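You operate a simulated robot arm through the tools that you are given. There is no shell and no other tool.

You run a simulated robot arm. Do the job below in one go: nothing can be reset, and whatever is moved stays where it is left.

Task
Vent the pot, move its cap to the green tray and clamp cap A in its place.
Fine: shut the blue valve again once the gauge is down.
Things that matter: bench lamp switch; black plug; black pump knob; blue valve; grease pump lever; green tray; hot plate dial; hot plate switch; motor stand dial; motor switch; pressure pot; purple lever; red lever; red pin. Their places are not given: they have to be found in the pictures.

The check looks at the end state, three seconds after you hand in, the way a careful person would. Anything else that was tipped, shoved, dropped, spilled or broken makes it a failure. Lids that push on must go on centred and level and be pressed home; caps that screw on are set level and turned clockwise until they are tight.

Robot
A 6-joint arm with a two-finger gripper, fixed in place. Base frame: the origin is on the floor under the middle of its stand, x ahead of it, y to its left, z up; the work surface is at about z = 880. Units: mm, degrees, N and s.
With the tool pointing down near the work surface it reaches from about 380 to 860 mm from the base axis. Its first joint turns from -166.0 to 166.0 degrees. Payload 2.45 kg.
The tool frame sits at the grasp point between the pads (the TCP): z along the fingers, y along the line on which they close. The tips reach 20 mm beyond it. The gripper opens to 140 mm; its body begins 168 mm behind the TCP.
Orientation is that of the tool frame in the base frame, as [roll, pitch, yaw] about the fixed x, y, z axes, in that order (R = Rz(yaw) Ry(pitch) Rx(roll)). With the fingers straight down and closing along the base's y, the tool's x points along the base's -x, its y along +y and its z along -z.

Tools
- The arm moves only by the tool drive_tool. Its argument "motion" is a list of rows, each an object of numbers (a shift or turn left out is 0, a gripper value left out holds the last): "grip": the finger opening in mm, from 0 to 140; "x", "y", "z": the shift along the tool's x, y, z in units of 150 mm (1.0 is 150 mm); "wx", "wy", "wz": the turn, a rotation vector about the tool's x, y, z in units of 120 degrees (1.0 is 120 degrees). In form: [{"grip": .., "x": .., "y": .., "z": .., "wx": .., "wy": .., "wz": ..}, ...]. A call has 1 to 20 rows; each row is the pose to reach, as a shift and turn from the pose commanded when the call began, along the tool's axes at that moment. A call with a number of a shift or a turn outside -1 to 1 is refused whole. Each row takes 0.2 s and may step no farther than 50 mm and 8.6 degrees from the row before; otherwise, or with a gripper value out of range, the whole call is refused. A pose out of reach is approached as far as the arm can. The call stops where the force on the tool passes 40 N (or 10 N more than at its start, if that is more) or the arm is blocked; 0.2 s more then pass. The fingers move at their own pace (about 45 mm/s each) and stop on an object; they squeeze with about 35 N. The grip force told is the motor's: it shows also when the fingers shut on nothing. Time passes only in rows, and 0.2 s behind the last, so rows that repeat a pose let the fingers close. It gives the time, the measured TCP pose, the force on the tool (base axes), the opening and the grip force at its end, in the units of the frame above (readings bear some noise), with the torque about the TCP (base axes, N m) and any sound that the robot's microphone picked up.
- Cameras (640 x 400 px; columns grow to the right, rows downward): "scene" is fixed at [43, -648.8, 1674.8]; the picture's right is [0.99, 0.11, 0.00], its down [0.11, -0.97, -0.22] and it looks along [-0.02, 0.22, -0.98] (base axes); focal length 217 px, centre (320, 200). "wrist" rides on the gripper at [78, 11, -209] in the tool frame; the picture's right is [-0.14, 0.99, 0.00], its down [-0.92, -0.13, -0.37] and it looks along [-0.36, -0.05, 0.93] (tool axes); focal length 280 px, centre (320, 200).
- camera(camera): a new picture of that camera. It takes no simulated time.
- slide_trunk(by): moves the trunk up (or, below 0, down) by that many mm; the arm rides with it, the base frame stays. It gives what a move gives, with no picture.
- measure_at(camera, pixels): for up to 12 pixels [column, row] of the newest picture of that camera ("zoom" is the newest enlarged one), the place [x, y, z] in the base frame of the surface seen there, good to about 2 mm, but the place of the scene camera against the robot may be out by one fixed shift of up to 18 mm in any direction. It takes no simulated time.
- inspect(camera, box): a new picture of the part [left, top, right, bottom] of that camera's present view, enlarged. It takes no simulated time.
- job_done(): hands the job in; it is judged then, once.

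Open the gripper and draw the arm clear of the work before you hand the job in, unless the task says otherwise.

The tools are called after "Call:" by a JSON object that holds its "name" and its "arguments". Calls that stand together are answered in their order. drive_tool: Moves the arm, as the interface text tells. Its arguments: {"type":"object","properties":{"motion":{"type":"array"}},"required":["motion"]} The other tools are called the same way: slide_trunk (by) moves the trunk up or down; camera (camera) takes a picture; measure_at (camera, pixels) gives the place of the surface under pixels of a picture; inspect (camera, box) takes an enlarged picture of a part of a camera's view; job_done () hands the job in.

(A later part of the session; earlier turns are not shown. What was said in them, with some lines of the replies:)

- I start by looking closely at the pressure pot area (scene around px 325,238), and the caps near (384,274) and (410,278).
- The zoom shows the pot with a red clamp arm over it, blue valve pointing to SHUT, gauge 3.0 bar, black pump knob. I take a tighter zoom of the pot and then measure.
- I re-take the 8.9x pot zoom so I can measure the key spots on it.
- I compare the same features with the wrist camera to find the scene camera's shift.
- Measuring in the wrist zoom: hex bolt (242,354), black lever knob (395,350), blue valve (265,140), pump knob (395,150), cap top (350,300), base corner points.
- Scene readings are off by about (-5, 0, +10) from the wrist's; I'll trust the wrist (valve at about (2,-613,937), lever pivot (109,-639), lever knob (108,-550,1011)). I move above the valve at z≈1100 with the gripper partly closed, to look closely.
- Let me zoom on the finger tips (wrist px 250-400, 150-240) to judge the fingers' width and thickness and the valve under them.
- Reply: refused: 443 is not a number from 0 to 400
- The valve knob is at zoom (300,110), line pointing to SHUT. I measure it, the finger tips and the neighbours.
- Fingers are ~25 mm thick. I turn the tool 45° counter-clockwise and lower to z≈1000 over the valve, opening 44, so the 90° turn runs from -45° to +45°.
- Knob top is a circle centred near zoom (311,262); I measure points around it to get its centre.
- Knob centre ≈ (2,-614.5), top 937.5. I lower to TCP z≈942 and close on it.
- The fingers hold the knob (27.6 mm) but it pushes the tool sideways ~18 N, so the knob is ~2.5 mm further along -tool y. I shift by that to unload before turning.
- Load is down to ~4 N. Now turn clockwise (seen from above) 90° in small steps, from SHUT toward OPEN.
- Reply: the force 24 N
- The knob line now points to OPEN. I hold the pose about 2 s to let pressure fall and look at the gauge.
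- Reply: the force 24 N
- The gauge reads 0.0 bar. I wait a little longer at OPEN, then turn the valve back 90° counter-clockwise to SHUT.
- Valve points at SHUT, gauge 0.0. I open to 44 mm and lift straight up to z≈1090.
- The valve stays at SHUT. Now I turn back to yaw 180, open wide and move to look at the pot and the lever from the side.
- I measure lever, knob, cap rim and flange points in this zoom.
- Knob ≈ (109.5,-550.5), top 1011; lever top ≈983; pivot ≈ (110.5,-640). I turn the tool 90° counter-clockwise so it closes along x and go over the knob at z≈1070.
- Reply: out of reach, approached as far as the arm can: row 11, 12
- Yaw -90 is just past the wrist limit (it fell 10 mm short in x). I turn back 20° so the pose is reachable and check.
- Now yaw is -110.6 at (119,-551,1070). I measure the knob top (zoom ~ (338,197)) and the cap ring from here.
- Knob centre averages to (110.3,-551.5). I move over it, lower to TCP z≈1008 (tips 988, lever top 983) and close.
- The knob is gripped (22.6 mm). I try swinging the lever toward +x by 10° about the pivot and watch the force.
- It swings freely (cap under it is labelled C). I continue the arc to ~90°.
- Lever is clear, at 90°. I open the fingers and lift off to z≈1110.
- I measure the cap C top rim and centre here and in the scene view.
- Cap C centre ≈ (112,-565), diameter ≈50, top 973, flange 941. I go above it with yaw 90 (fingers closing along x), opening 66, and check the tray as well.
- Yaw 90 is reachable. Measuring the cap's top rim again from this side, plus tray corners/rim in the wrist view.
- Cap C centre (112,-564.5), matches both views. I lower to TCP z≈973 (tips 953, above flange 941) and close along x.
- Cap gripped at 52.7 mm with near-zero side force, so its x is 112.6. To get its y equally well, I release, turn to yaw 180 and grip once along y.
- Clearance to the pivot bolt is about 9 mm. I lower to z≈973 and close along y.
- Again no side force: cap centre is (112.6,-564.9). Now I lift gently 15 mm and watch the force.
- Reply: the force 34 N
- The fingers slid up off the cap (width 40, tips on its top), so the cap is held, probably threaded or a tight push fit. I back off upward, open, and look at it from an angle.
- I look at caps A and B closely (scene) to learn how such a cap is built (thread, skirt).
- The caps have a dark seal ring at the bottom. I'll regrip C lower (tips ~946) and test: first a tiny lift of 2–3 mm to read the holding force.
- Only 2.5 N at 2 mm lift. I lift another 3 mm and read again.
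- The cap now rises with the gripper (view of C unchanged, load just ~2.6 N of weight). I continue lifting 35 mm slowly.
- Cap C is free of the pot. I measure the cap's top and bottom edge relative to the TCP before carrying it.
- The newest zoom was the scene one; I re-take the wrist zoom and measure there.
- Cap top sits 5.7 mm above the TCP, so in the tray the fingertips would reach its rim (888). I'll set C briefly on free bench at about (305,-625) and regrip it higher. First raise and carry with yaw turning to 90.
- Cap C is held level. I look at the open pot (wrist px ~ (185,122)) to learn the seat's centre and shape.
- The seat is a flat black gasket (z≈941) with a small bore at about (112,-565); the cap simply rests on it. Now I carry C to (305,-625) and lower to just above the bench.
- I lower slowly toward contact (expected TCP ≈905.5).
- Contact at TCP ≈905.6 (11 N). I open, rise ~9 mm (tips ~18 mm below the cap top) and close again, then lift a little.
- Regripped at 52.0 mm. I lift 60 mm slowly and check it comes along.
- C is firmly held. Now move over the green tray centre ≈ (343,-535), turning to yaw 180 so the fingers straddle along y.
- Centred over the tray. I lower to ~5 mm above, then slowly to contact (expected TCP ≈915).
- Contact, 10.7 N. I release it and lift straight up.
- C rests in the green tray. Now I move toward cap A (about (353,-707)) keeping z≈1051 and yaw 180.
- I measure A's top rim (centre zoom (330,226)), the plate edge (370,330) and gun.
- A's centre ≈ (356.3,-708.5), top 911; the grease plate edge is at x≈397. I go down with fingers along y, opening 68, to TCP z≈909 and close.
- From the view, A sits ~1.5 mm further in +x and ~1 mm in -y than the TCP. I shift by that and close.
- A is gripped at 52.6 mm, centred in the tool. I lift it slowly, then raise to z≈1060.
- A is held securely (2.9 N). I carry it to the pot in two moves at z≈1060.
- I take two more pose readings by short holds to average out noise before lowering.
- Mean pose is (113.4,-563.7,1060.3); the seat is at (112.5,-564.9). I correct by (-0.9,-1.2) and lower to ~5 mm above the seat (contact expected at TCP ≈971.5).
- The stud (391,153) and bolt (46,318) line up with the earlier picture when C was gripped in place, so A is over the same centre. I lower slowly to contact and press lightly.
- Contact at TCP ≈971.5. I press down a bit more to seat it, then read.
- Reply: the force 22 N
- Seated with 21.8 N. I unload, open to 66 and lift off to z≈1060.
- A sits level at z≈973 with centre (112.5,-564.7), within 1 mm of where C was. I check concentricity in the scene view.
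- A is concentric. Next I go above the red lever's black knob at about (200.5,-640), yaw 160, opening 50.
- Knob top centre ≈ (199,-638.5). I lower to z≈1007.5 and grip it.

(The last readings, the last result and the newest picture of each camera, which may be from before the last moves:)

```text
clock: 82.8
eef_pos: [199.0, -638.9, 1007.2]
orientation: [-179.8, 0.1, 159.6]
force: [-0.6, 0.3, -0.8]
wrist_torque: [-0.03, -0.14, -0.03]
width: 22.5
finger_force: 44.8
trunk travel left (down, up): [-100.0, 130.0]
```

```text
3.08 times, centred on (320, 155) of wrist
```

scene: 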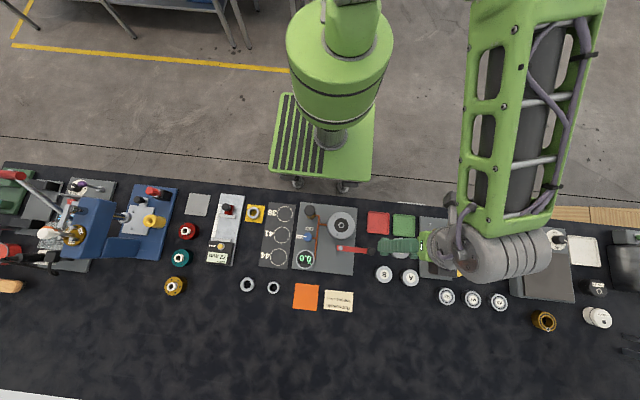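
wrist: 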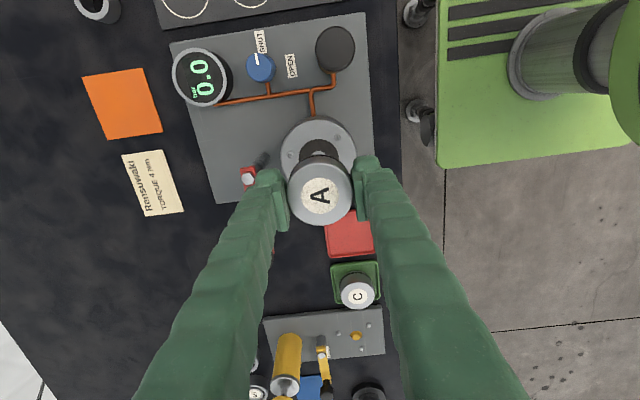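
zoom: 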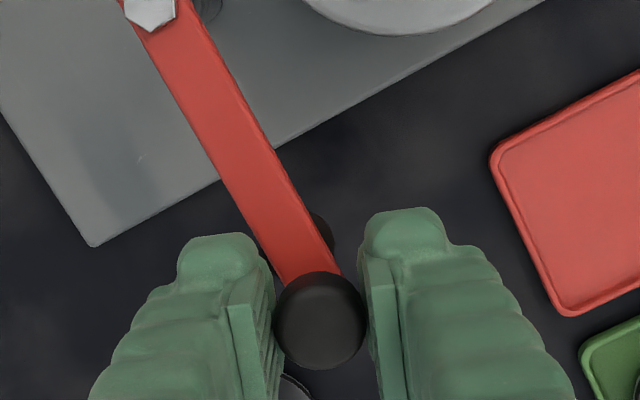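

Knob gripped. I swing the lever back toward the cap from 89° to ~41° about the pivot, slowly.

Call:
{"name": "drive_tool", "arguments": {"motion": [{"x": 0.0346, "y": 0.0742, "wz": -0.0667}, {"x": 0.0792, "y": 0.1428, "wz": -0.1333}, {"x": 0.1329, "y": 0.2046, "wz": -0.2}, {"x": 0.1947, "y": 0.2583, "wz": -0.2667}, {"x": 0.2633, "y": 0.3029, "wz": -0.3333}, {"x": 0.3375, "y": 0.3375, "wz": -0.4}, {"x": 0.3375, "y": 0.3375, "wz": -0.4}]}}

Call:
{"name": "inspect", "arguments": {"camera": "wrist", "box": [220, 90, 420, 220]}}

Call:
{"name": "inspect", "arguments": {"camera": "scene", "box": [290, 190, 400, 270]}}

```text
clock: 84.4
eef_pos: [169.9, -572.7, 1007.4]
orientation: [-180.0, 0.0, -152.3]
force: [-1.2, 4.7, 0.1]
wrist_torque: [0.02, 0.16, -0.23]
width: 22.5
finger_force: 45.1
trunk travel left (down, up): [-100.0, 130.0]
```

```text
3.08 times, centred on (320, 155) of wrist
```

zoom: 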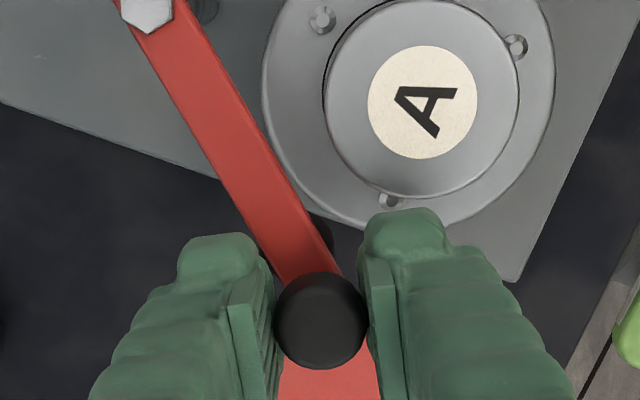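

```text
5.00 times, centred on (345, 230) of scene
```

zoom: 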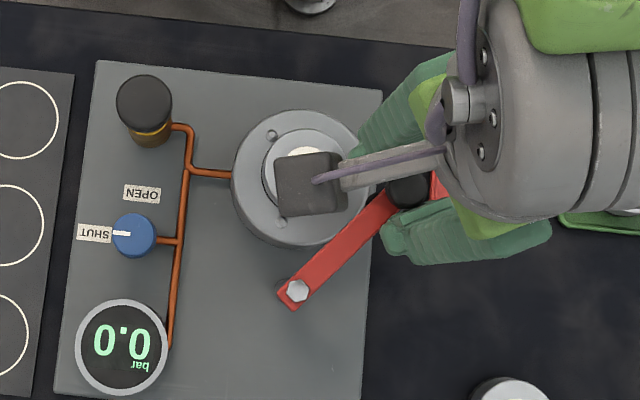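

The lever moves well. I continue gently to ~18° where the foot starts over the cap, watching force and the cap.

Call:
{"name": "drive_tool", "arguments": {"motion": [{"x": 0.0222, "y": 0.0506, "wz": -0.045}, {"x": 0.0524, "y": 0.1041, "wz": -0.095}, {"x": 0.0755, "y": 0.1379, "wz": -0.1283}, {"x": 0.1009, "y": 0.17, "wz": -0.1617}, {"x": 0.1286, "y": 0.2002, "wz": -0.195}, {"x": 0.1286, "y": 0.2002, "wz": -0.195}]}}

Call:
{"name": "inspect", "arguments": {"camera": "wrist", "box": [220, 90, 420, 220]}}

Call:
{"name": "measure_at", "arguments": {"camera": "zoom", "pixels": [[365, 125], [400, 125], [330, 80], [420, 160], [250, 125], [250, 60]]}}

```text
clock: 85.8
eef_pos: [140.6, -555.9, 1008.4]
orientation: [-179.9, 0.0, -129.0]
force: [-1.2, 6.9, -5.3]
wrist_torque: [0.12, -0.05, -0.19]
width: 22.0
finger_force: 44.8
trunk travel left (down, up): [-100.0, 130.0]
```

```text
3.08 times, centred on (320, 155) of wrist
```

zoom: 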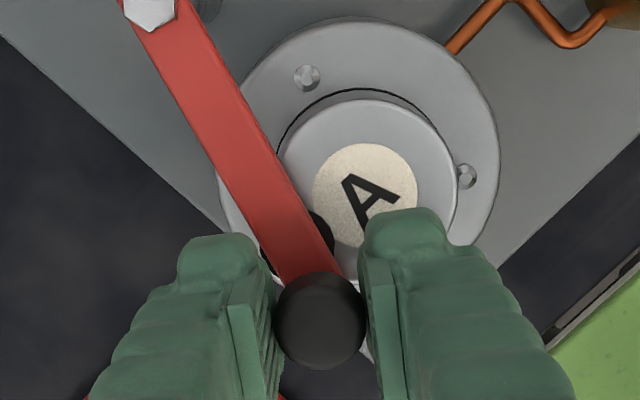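

```text
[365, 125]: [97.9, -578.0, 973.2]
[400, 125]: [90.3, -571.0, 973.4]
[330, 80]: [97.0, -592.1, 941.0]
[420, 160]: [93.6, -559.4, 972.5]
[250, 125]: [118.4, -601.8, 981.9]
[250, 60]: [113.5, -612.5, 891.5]
```

The foot is over cap A, cap unmoved, force small. I complete the swing to 0° (lever along +y as found).

Call:
{"name": "drive_tool", "arguments": {"motion": [{"x": 0.0182, "y": 0.0423, "wz": -0.0375}, {"x": 0.0396, "y": 0.0831, "wz": -0.075}, {"x": 0.0642, "y": 0.1221, "wz": -0.1125}, {"x": 0.0917, "y": 0.1589, "wz": -0.15}, {"x": 0.0917, "y": 0.1589, "wz": -0.15}]}}

Call:
{"name": "inspect", "arguments": {"camera": "wrist", "box": [220, 100, 420, 240]}}

Call:
{"name": "drive_tool", "arguments": {"motion": [{"x": 0}]}}

Call:
{"name": "drive_tool", "arguments": {"motion": [{"x": 0}]}}

```text
clock: 87.0
eef_pos: [112.0, -551.7, 1007.4]
orientation: [-180.0, 0.1, -111.0]
force: [-0.5, 10.7, -11.6]
wrist_torque: [0.11, -0.02, -0.1]
width: 22.4
finger_force: 44.5
trunk travel left (down, up): [-100.0, 130.0]
```

```text
2.86 times, centred on (320, 170) of wrist
```

zoom: 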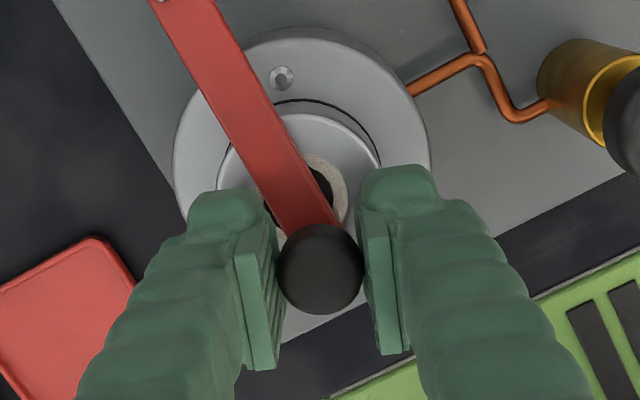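

```text
clock: 87.4
eef_pos: [111.9, -552.5, 1008.1]
orientation: [-179.9, 0.1, -110.9]
force: [-1.4, 12.8, -12.8]
wrist_torque: [0.15, -0.02, -0.2]
width: 22.2
finger_force: 44.8
trunk travel left (down, up): [-100.0, 130.0]
```

```text
clock: 87.8
eef_pos: [111.6, -550.9, 1009.4]
orientation: [-180.0, 0.1, -111.0]
force: [-2.2, 13.0, -15.5]
wrist_torque: [0.23, -0.01, -0.23]
width: 22.5
finger_force: 45.1
trunk travel left (down, up): [-100.0, 130.0]
```

The view matches the original clamped picture. The tool is pulled down ~13 N by the knob, so I measure the lever's height now before letting go.

Call:
{"name": "inspect", "arguments": {"camera": "wrist", "box": [220, 100, 420, 240]}}

Call:
{"name": "measure_at", "arguments": {"camera": "zoom", "pixels": [[190, 20], [230, 90], [260, 140], [290, 195], [320, 270], [330, 150], [380, 165], [240, 170], [350, 60]]}}

```text
2.86 times, centred on (320, 170) of wrist
```

zoom: 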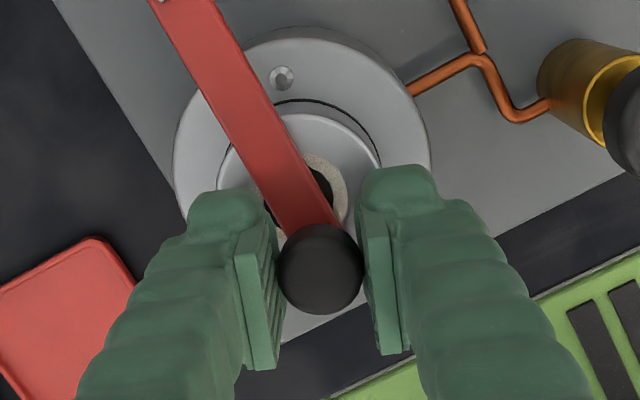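

```text
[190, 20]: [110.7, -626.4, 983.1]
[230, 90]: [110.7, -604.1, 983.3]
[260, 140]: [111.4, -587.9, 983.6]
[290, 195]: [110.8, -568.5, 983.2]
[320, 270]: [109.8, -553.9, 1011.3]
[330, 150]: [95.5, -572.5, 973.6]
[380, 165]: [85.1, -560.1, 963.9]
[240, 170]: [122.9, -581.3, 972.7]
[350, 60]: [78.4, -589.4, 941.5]
```

The lever lies straight along y (x≈110.8) at z≈983, as at the start. I open the fingers and lift off.

Call:
{"name": "drive_tool", "arguments": {"motion": [{"grip": 50}, {"grip": 50}, {"grip": 50}, {"z": -0.1}, {"z": -0.3}, {"z": -0.6}, {"z": -0.8}, {"z": -0.8}]}}

Call:
{"name": "inspect", "arguments": {"camera": "wrist", "box": [220, 60, 420, 200]}}

Call:
{"name": "measure_at", "arguments": {"camera": "zoom", "pixels": [[330, 200], [320, 240]]}}

```text
clock: 89.6
eef_pos: [112.3, -551.8, 1127.0]
orientation: [-180.0, 0.0, -111.0]
force: [1.0, 0.1, -0.2]
wrist_torque: [0.0, 0.0, 0.0]
width: 50.0
finger_force: 0.0
trunk travel left (down, up): [-100.0, 130.0]
```

```text
2.86 times, centred on (320, 130) of wrist
```

zoom: 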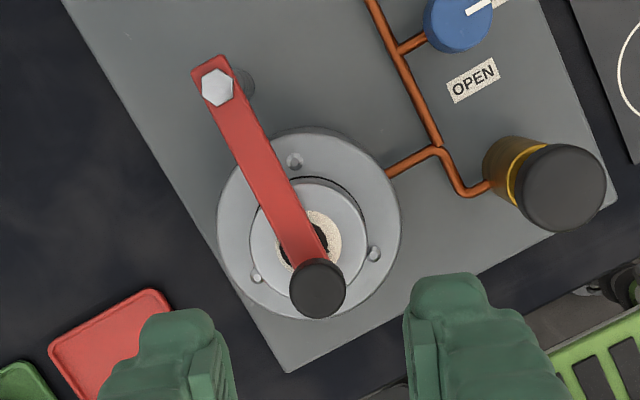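

```text
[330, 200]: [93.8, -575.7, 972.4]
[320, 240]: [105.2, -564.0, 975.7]
```

The lever stays clamped. I raise the arm and turn back to yaw 180 to clear the view.

Call:
{"name": "drive_tool", "arguments": {"motion": [{"z": -0.2, "wz": 0.06}, {"z": -0.4, "wz": 0.12}, {"z": -0.6, "wz": 0.18}, {"z": -0.8, "wz": 0.24}, {"z": -0.95, "wz": 0.3}, {"z": -0.95, "wz": 0.36}, {"z": -0.95, "wz": 0.42}, {"z": -0.95, "wz": 0.48}, {"z": -0.95, "wz": 0.54}, {"z": -0.95, "wz": 0.575}, {"z": -0.95, "wz": 0.575}]}}

Call:
{"name": "drive_tool", "arguments": {"motion": [{"x": 0.3, "y": 0.08}, {"x": 0.6, "y": 0.16}, {"x": 0.9, "y": 0.24}, {"x": 1.0, "y": 0.32}, {"x": 1.0, "y": 0.32}]}}

Call:
{"name": "camera", "arguments": {"camera": "scene"}}

Call:
{"name": "inspect", "arguments": {"camera": "scene", "box": [280, 195, 430, 295]}}

Call:
{"name": "camera", "arguments": {"camera": "wrist"}}

```text
clock: 92.0
eef_pos: [111.2, -552.4, 1270.6]
orientation: [180.0, 0.0, 179.9]
force: [-0.1, 0.4, 0.0]
wrist_torque: [-0.04, 0.01, 0.02]
width: 50.2
finger_force: 0.1
trunk travel left (down, up): [-100.0, 130.0]
```

```text
clock: 93.2
eef_pos: [-38.7, -504.4, 1269.4]
orientation: [180.0, 0.0, -180.0]
force: [-1.3, 0.6, 0.3]
wrist_torque: [0.01, 0.01, 0.05]
width: 50.1
finger_force: 0.0
trunk travel left (down, up): [-100.0, 130.0]
```

```text
taken
```

scene: 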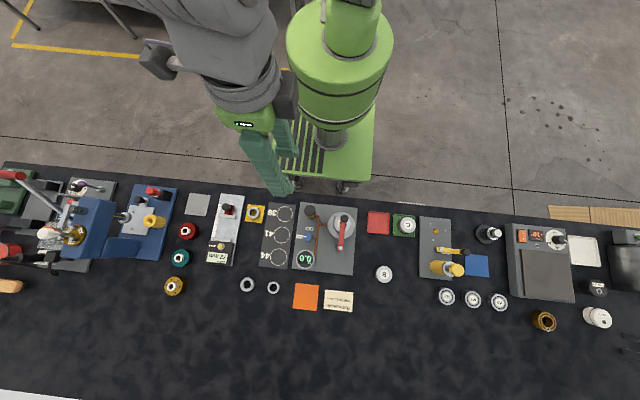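

```text
4.00 times, centred on (355, 245) of scene
```

zoom: 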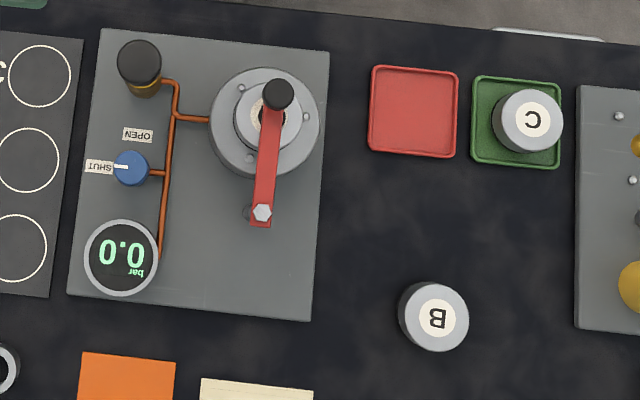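

```text
taken
```

wrist: 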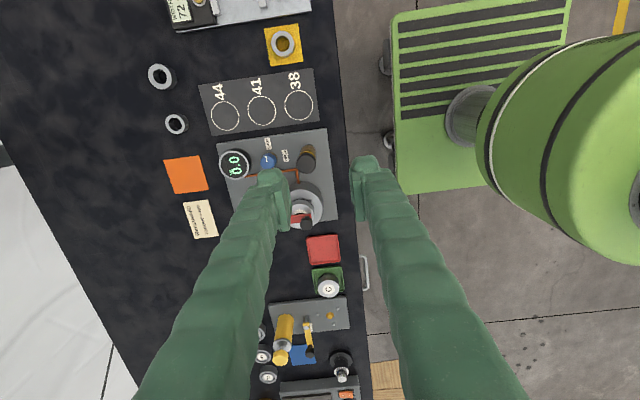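

All looks right: gauge 0.0, valve SHUT, C in the green tray, A clamped. I take the same zoom as at the start to compare the lever's angle exactly.

Call:
{"name": "inspect", "arguments": {"camera": "scene", "box": [290, 200, 362, 275]}}

Call:
{"name": "measure_at", "arguments": {"camera": "zoom", "pixels": [[414, 95], [404, 170], [397, 257], [375, 140], [435, 140], [410, 200]]}}

Call:
{"name": "inspect", "arguments": {"camera": "scene", "box": [385, 205, 425, 240]}}

```text
5.33 times, centred on (326, 238) of scene
```

zoom: 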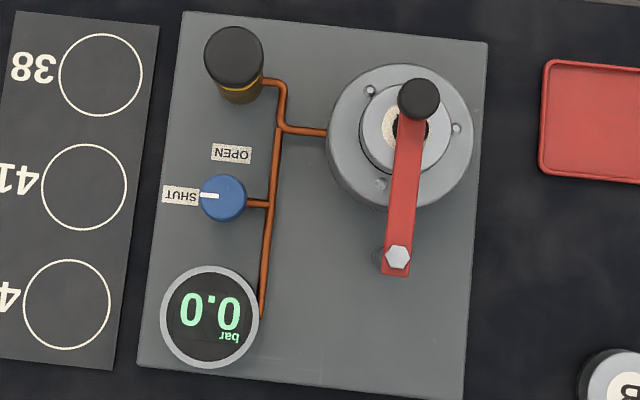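

```text
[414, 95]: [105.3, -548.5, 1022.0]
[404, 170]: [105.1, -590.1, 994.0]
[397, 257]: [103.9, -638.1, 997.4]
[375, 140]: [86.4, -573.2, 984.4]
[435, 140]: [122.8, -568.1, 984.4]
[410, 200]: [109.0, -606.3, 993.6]
```

```text
11.43 times, centred on (405, 222) of scene
```

zoom: 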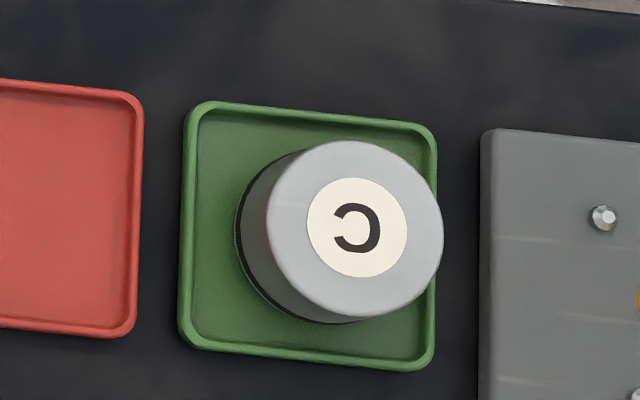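

Compared with the start picture, the lever's knob is at zoom (418,98) vs (414,97): about 2 mm (1.5°) short of its original clamped spot, likely spring-back on release. I'll go back and nudge it the last bit; first move above the knob with yaw 90, opening 34.

Call:
{"name": "drive_tool", "arguments": {"motion": [{"grip": 34, "x": -0.1, "y": -0.03, "wz": 0.065}, {"x": -0.25, "y": -0.07, "wz": 0.13}, {"x": -0.4, "y": -0.11, "wz": 0.195}, {"x": -0.55, "y": -0.15, "z": 0.1, "wz": 0.26}, {"x": -0.7, "y": -0.2, "z": 0.2, "wz": 0.325}, {"x": -0.85, "y": -0.26, "z": 0.35, "wz": 0.39}, {"x": -1.0, "y": -0.314, "z": 0.5, "wz": 0.455}, {"x": -1.0, "y": -0.314, "z": 0.65, "wz": 0.52}, {"x": -1.0, "y": -0.314, "z": 0.8, "wz": 0.585}, {"x": -1.0, "y": -0.314, "z": 0.95, "wz": 0.65}, {"x": -1.0, "y": -0.314, "z": 1.0, "wz": 0.715}, {"x": -1.0, "y": -0.314, "z": 1.0, "wz": 0.75}, {"x": -1.0, "y": -0.314, "z": 1.0, "wz": 0.75}]}}

Call:
{"name": "inspect", "arguments": {"camera": "wrist", "box": [220, 90, 420, 230]}}

Call:
{"name": "measure_at", "arguments": {"camera": "zoom", "pixels": [[320, 190], [320, 200], [310, 190], [330, 190], [320, 300]]}}

```text
clock: 96.0
eef_pos: [112.2, -550.8, 1119.6]
orientation: [180.0, -0.1, 89.9]
force: [0.1, 0.0, -0.3]
wrist_torque: [0.02, -0.01, 0.01]
width: 34.0
finger_force: 0.1
trunk travel left (down, up): [-100.0, 130.0]
```

```text
2.86 times, centred on (320, 160) of wrist
```

zoom: 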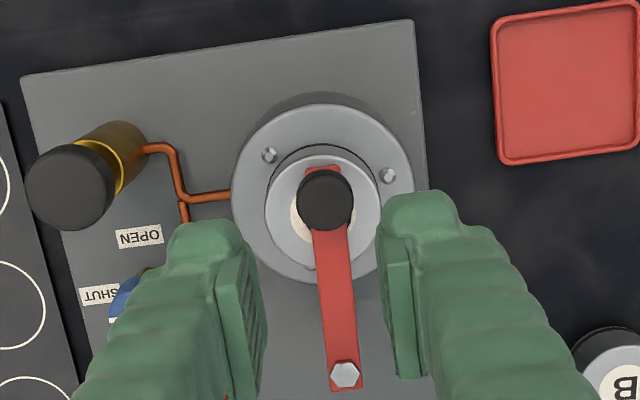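

```text
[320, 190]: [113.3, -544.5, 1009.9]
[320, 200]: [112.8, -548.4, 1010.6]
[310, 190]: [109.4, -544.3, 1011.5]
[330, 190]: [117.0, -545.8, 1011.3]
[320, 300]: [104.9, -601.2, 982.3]
```

I measure the knob's top centre and hex bolt from here to get the lever's angle.

Call:
{"name": "measure_at", "arguments": {"camera": "zoom", "pixels": [[325, 202], [303, 202], [347, 202], [325, 180], [325, 222], [345, 374], [334, 300], [316, 300], [353, 300], [320, 260], [341, 330]]}}

```text
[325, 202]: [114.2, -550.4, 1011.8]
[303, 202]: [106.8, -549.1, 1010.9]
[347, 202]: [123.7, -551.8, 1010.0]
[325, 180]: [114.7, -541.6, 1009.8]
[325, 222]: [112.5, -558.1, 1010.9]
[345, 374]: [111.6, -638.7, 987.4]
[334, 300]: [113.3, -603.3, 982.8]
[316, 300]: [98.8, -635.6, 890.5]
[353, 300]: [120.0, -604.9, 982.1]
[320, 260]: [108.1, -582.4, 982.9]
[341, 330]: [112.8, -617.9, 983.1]
```

Knob is 3 mm east of the pivot line (≈2°), while originally it was slightly west of it. I lower with the fingers straddling the knob without touching (opening 34).

Call:
{"name": "drive_tool", "arguments": {"motion": [{"z": 0.2}, {"z": 0.4}, {"z": 0.6}, {"z": 0.72}, {"z": 0.747}, {"z": 0.747}]}}

Call:
{"name": "inspect", "arguments": {"camera": "wrist", "box": [220, 90, 420, 230]}}

```text
clock: 97.4
eef_pos: [112.0, -551.4, 1007.0]
orientation: [180.0, 0.0, 90.0]
force: [0.5, -0.2, 0.1]
wrist_torque: [-0.03, 0.02, 0.0]
width: 33.9
finger_force: 0.2
trunk travel left (down, up): [-100.0, 130.0]
```

```text
2.86 times, centred on (320, 160) of wrist
```

zoom: 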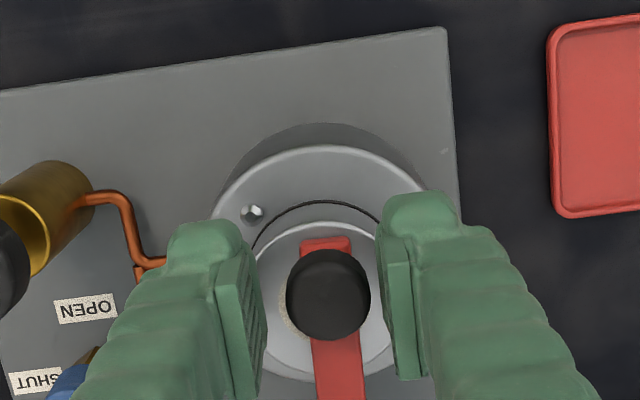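

The knob sits ~2 mm east of the TCP between the fingers. I push it west in 1 mm steps with the east finger, watching the force.

Call:
{"name": "drive_tool", "arguments": {"motion": [{"y": -0.01}, {"y": -0.02}, {"y": -0.027}, {"y": -0.034}, {"y": -0.04}, {"y": -0.04}]}}

Call:
{"name": "inspect", "arguments": {"camera": "wrist", "box": [220, 90, 420, 230]}}

Call:
{"name": "inspect", "arguments": {"camera": "scene", "box": [290, 200, 362, 275]}}

```text
clock: 98.8
eef_pos: [106.1, -552.3, 1008.8]
orientation: [179.9, 0.0, 90.1]
force: [2.0, -0.1, -0.5]
wrist_torque: [0.01, -0.01, -0.04]
width: 35.0
finger_force: 1.0
trunk travel left (down, up): [-100.0, 130.0]
```

```text
2.86 times, centred on (320, 160) of wrist
```

zoom: 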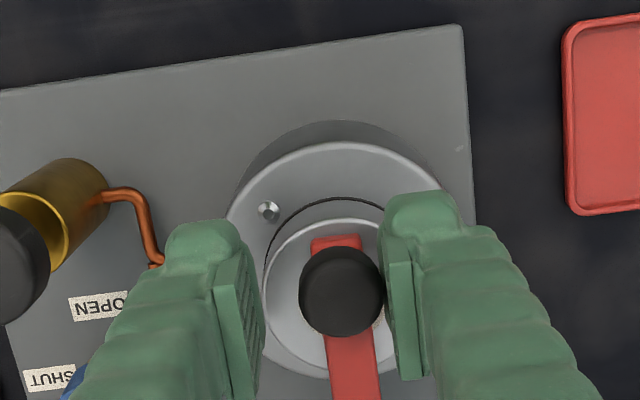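

```text
5.33 times, centred on (326, 238) of scene
```

zoom: 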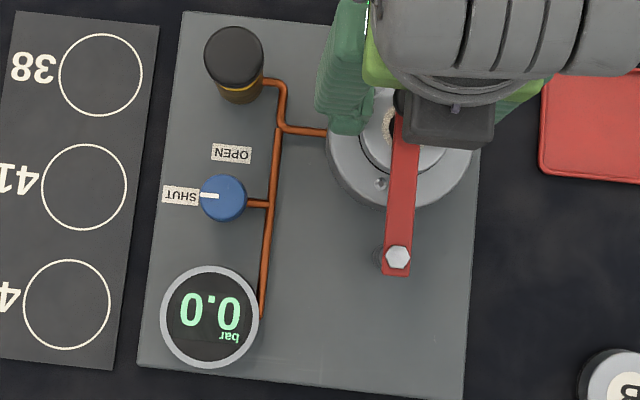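

The knob moved with only 2 N (now ≈112.3). I push 1 mm more, then back the finger off and lift to compare again.

Call:
{"name": "drive_tool", "arguments": {"motion": [{"y": -0.004}, {"y": -0.008}, {"y": -0.008}, {"y": 0.01}, {"y": 0.025}, {"y": 0.025}, {"y": 0.025, "z": -0.15}, {"y": 0.025, "z": -0.4}, {"y": 0.025, "z": -0.7}, {"y": 0.025, "z": -1.0}, {"y": 0.025, "z": -1.0}]}}

Call:
{"name": "inspect", "arguments": {"camera": "wrist", "box": [220, 90, 420, 230]}}

Call:
{"name": "inspect", "arguments": {"camera": "scene", "box": [290, 200, 362, 275]}}

```text
clock: 101.2
eef_pos: [109.9, -550.6, 1159.6]
orientation: [-180.0, -0.1, 90.0]
force: [-0.1, 0.2, 0.6]
wrist_torque: [0.03, 0.0, 0.03]
width: 34.0
finger_force: 0.1
trunk travel left (down, up): [-100.0, 130.0]
```

```text
2.86 times, centred on (320, 160) of wrist
```

zoom: 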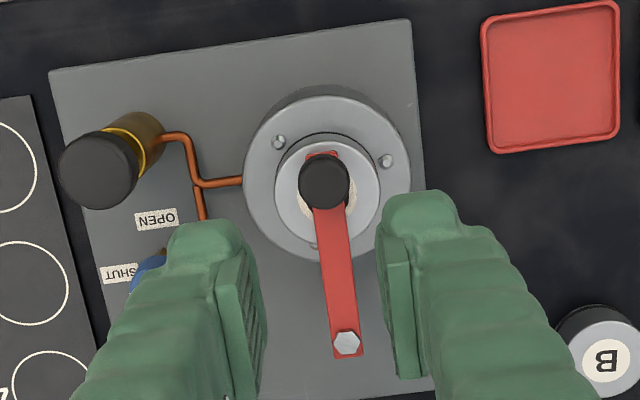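

```text
5.33 times, centred on (326, 238) of scene
```

zoom: 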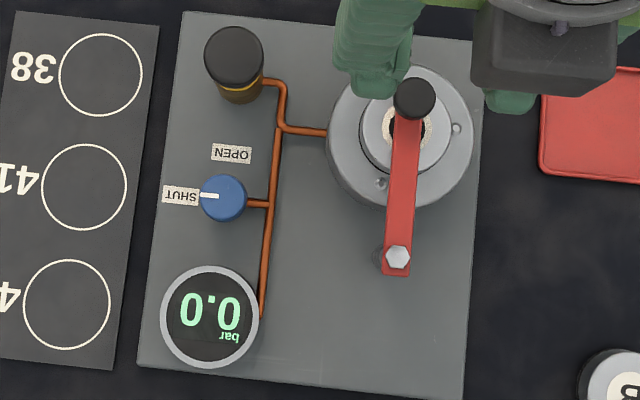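

The knob is now at (414,98), same as the starting clamped picture. I raise the arm, turn to yaw 180, open the gripper and move clear.

Call:
{"name": "drive_tool", "arguments": {"motion": [{"grip": 100, "z": -0.2, "wz": -0.06}, {"z": -0.4, "wz": -0.12}, {"z": -0.6, "wz": -0.18}, {"z": -0.74, "wz": -0.24}, {"z": -0.74, "wz": -0.3}, {"z": -0.74, "wz": -0.36}, {"z": -0.74, "wz": -0.42}, {"z": -0.74, "wz": -0.48}, {"z": -0.74, "wz": -0.54}, {"z": -0.74, "wz": -0.6}, {"z": -0.74, "wz": -0.66}, {"z": -0.74, "wz": -0.72}, {"z": -0.74, "wz": -0.75}, {"z": -0.74, "wz": -0.75}]}}

Call:
{"name": "drive_tool", "arguments": {"motion": [{"x": 0.3, "y": 0.08}, {"x": 0.6, "y": 0.16}, {"x": 0.9, "y": 0.24}, {"x": 1.0, "y": 0.32}, {"x": 1.0, "y": 0.32}, {"x": 1.0, "y": 0.32}]}}

Call:
{"name": "camera", "arguments": {"camera": "scene"}}

Call:
{"name": "inspect", "arguments": {"camera": "scene", "box": [280, 195, 430, 295]}}

```text
clock: 104.2
eef_pos: [109.9, -552.3, 1270.1]
orientation: [-180.0, 0.0, -179.9]
force: [0.3, -0.1, 0.1]
wrist_torque: [0.0, 0.02, 0.02]
width: 100.0
finger_force: 0.1
trunk travel left (down, up): [-100.0, 130.0]
```

```text
clock: 105.6
eef_pos: [-40.8, -503.5, 1269.2]
orientation: [180.0, 0.0, 180.0]
force: [-0.8, 1.3, -0.2]
wrist_torque: [0.03, -0.03, 0.0]
width: 100.2
finger_force: 0.0
trunk travel left (down, up): [-100.0, 130.0]
```

```text
taken
```

scene: 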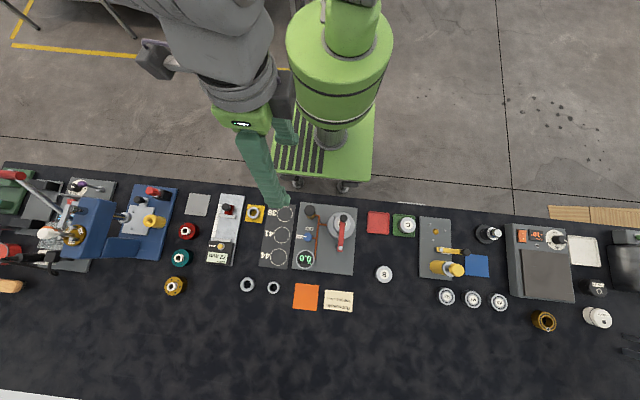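

```text
4.00 times, centred on (355, 245) of scene
```

zoom: 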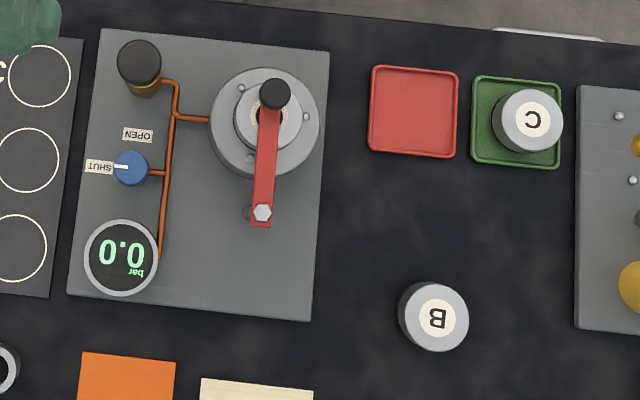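

The final pictures show the gauge at 0.0 and the valve line on SHUT. Cap C is in the green tray (scene (405,225)), cap A is clamped under the red lever, everything else is unmoved, and the arm is clear with the gripper open. I hand the job in.

Call:
{"name": "job_done", "arguments": {}}

```text
The job is handed in.
```

I vented the pot, moved its old cap (labelled C) to the green tray, and clamped cap A in its place. The job is handed in; I haven't had a verdict back.

- **Vent:** the gauge fell from 3.0 to 0.0 bar with the blue valve open. I then turned the valve back to SHUT, and the gauge still read 0.0 in the last picture.
- **Old cap:** on the first lift the fingers slid off cap C and came to rest on its top, pressing it with about 34 N. It came free on the second try. I set it briefly on the bench to regrip it higher, then placed it in the tray.
- **Cap A:** it sits level, within about 1 mm of where C was, and I pressed it down with about 22 N.
- **Clamp:** the red lever first ended about 2 mm short of its original position, so I nudged it back. It now matches the starting picture.

In the last picture nothing else on the bench looks moved, and the arm is clear with the gripper open.
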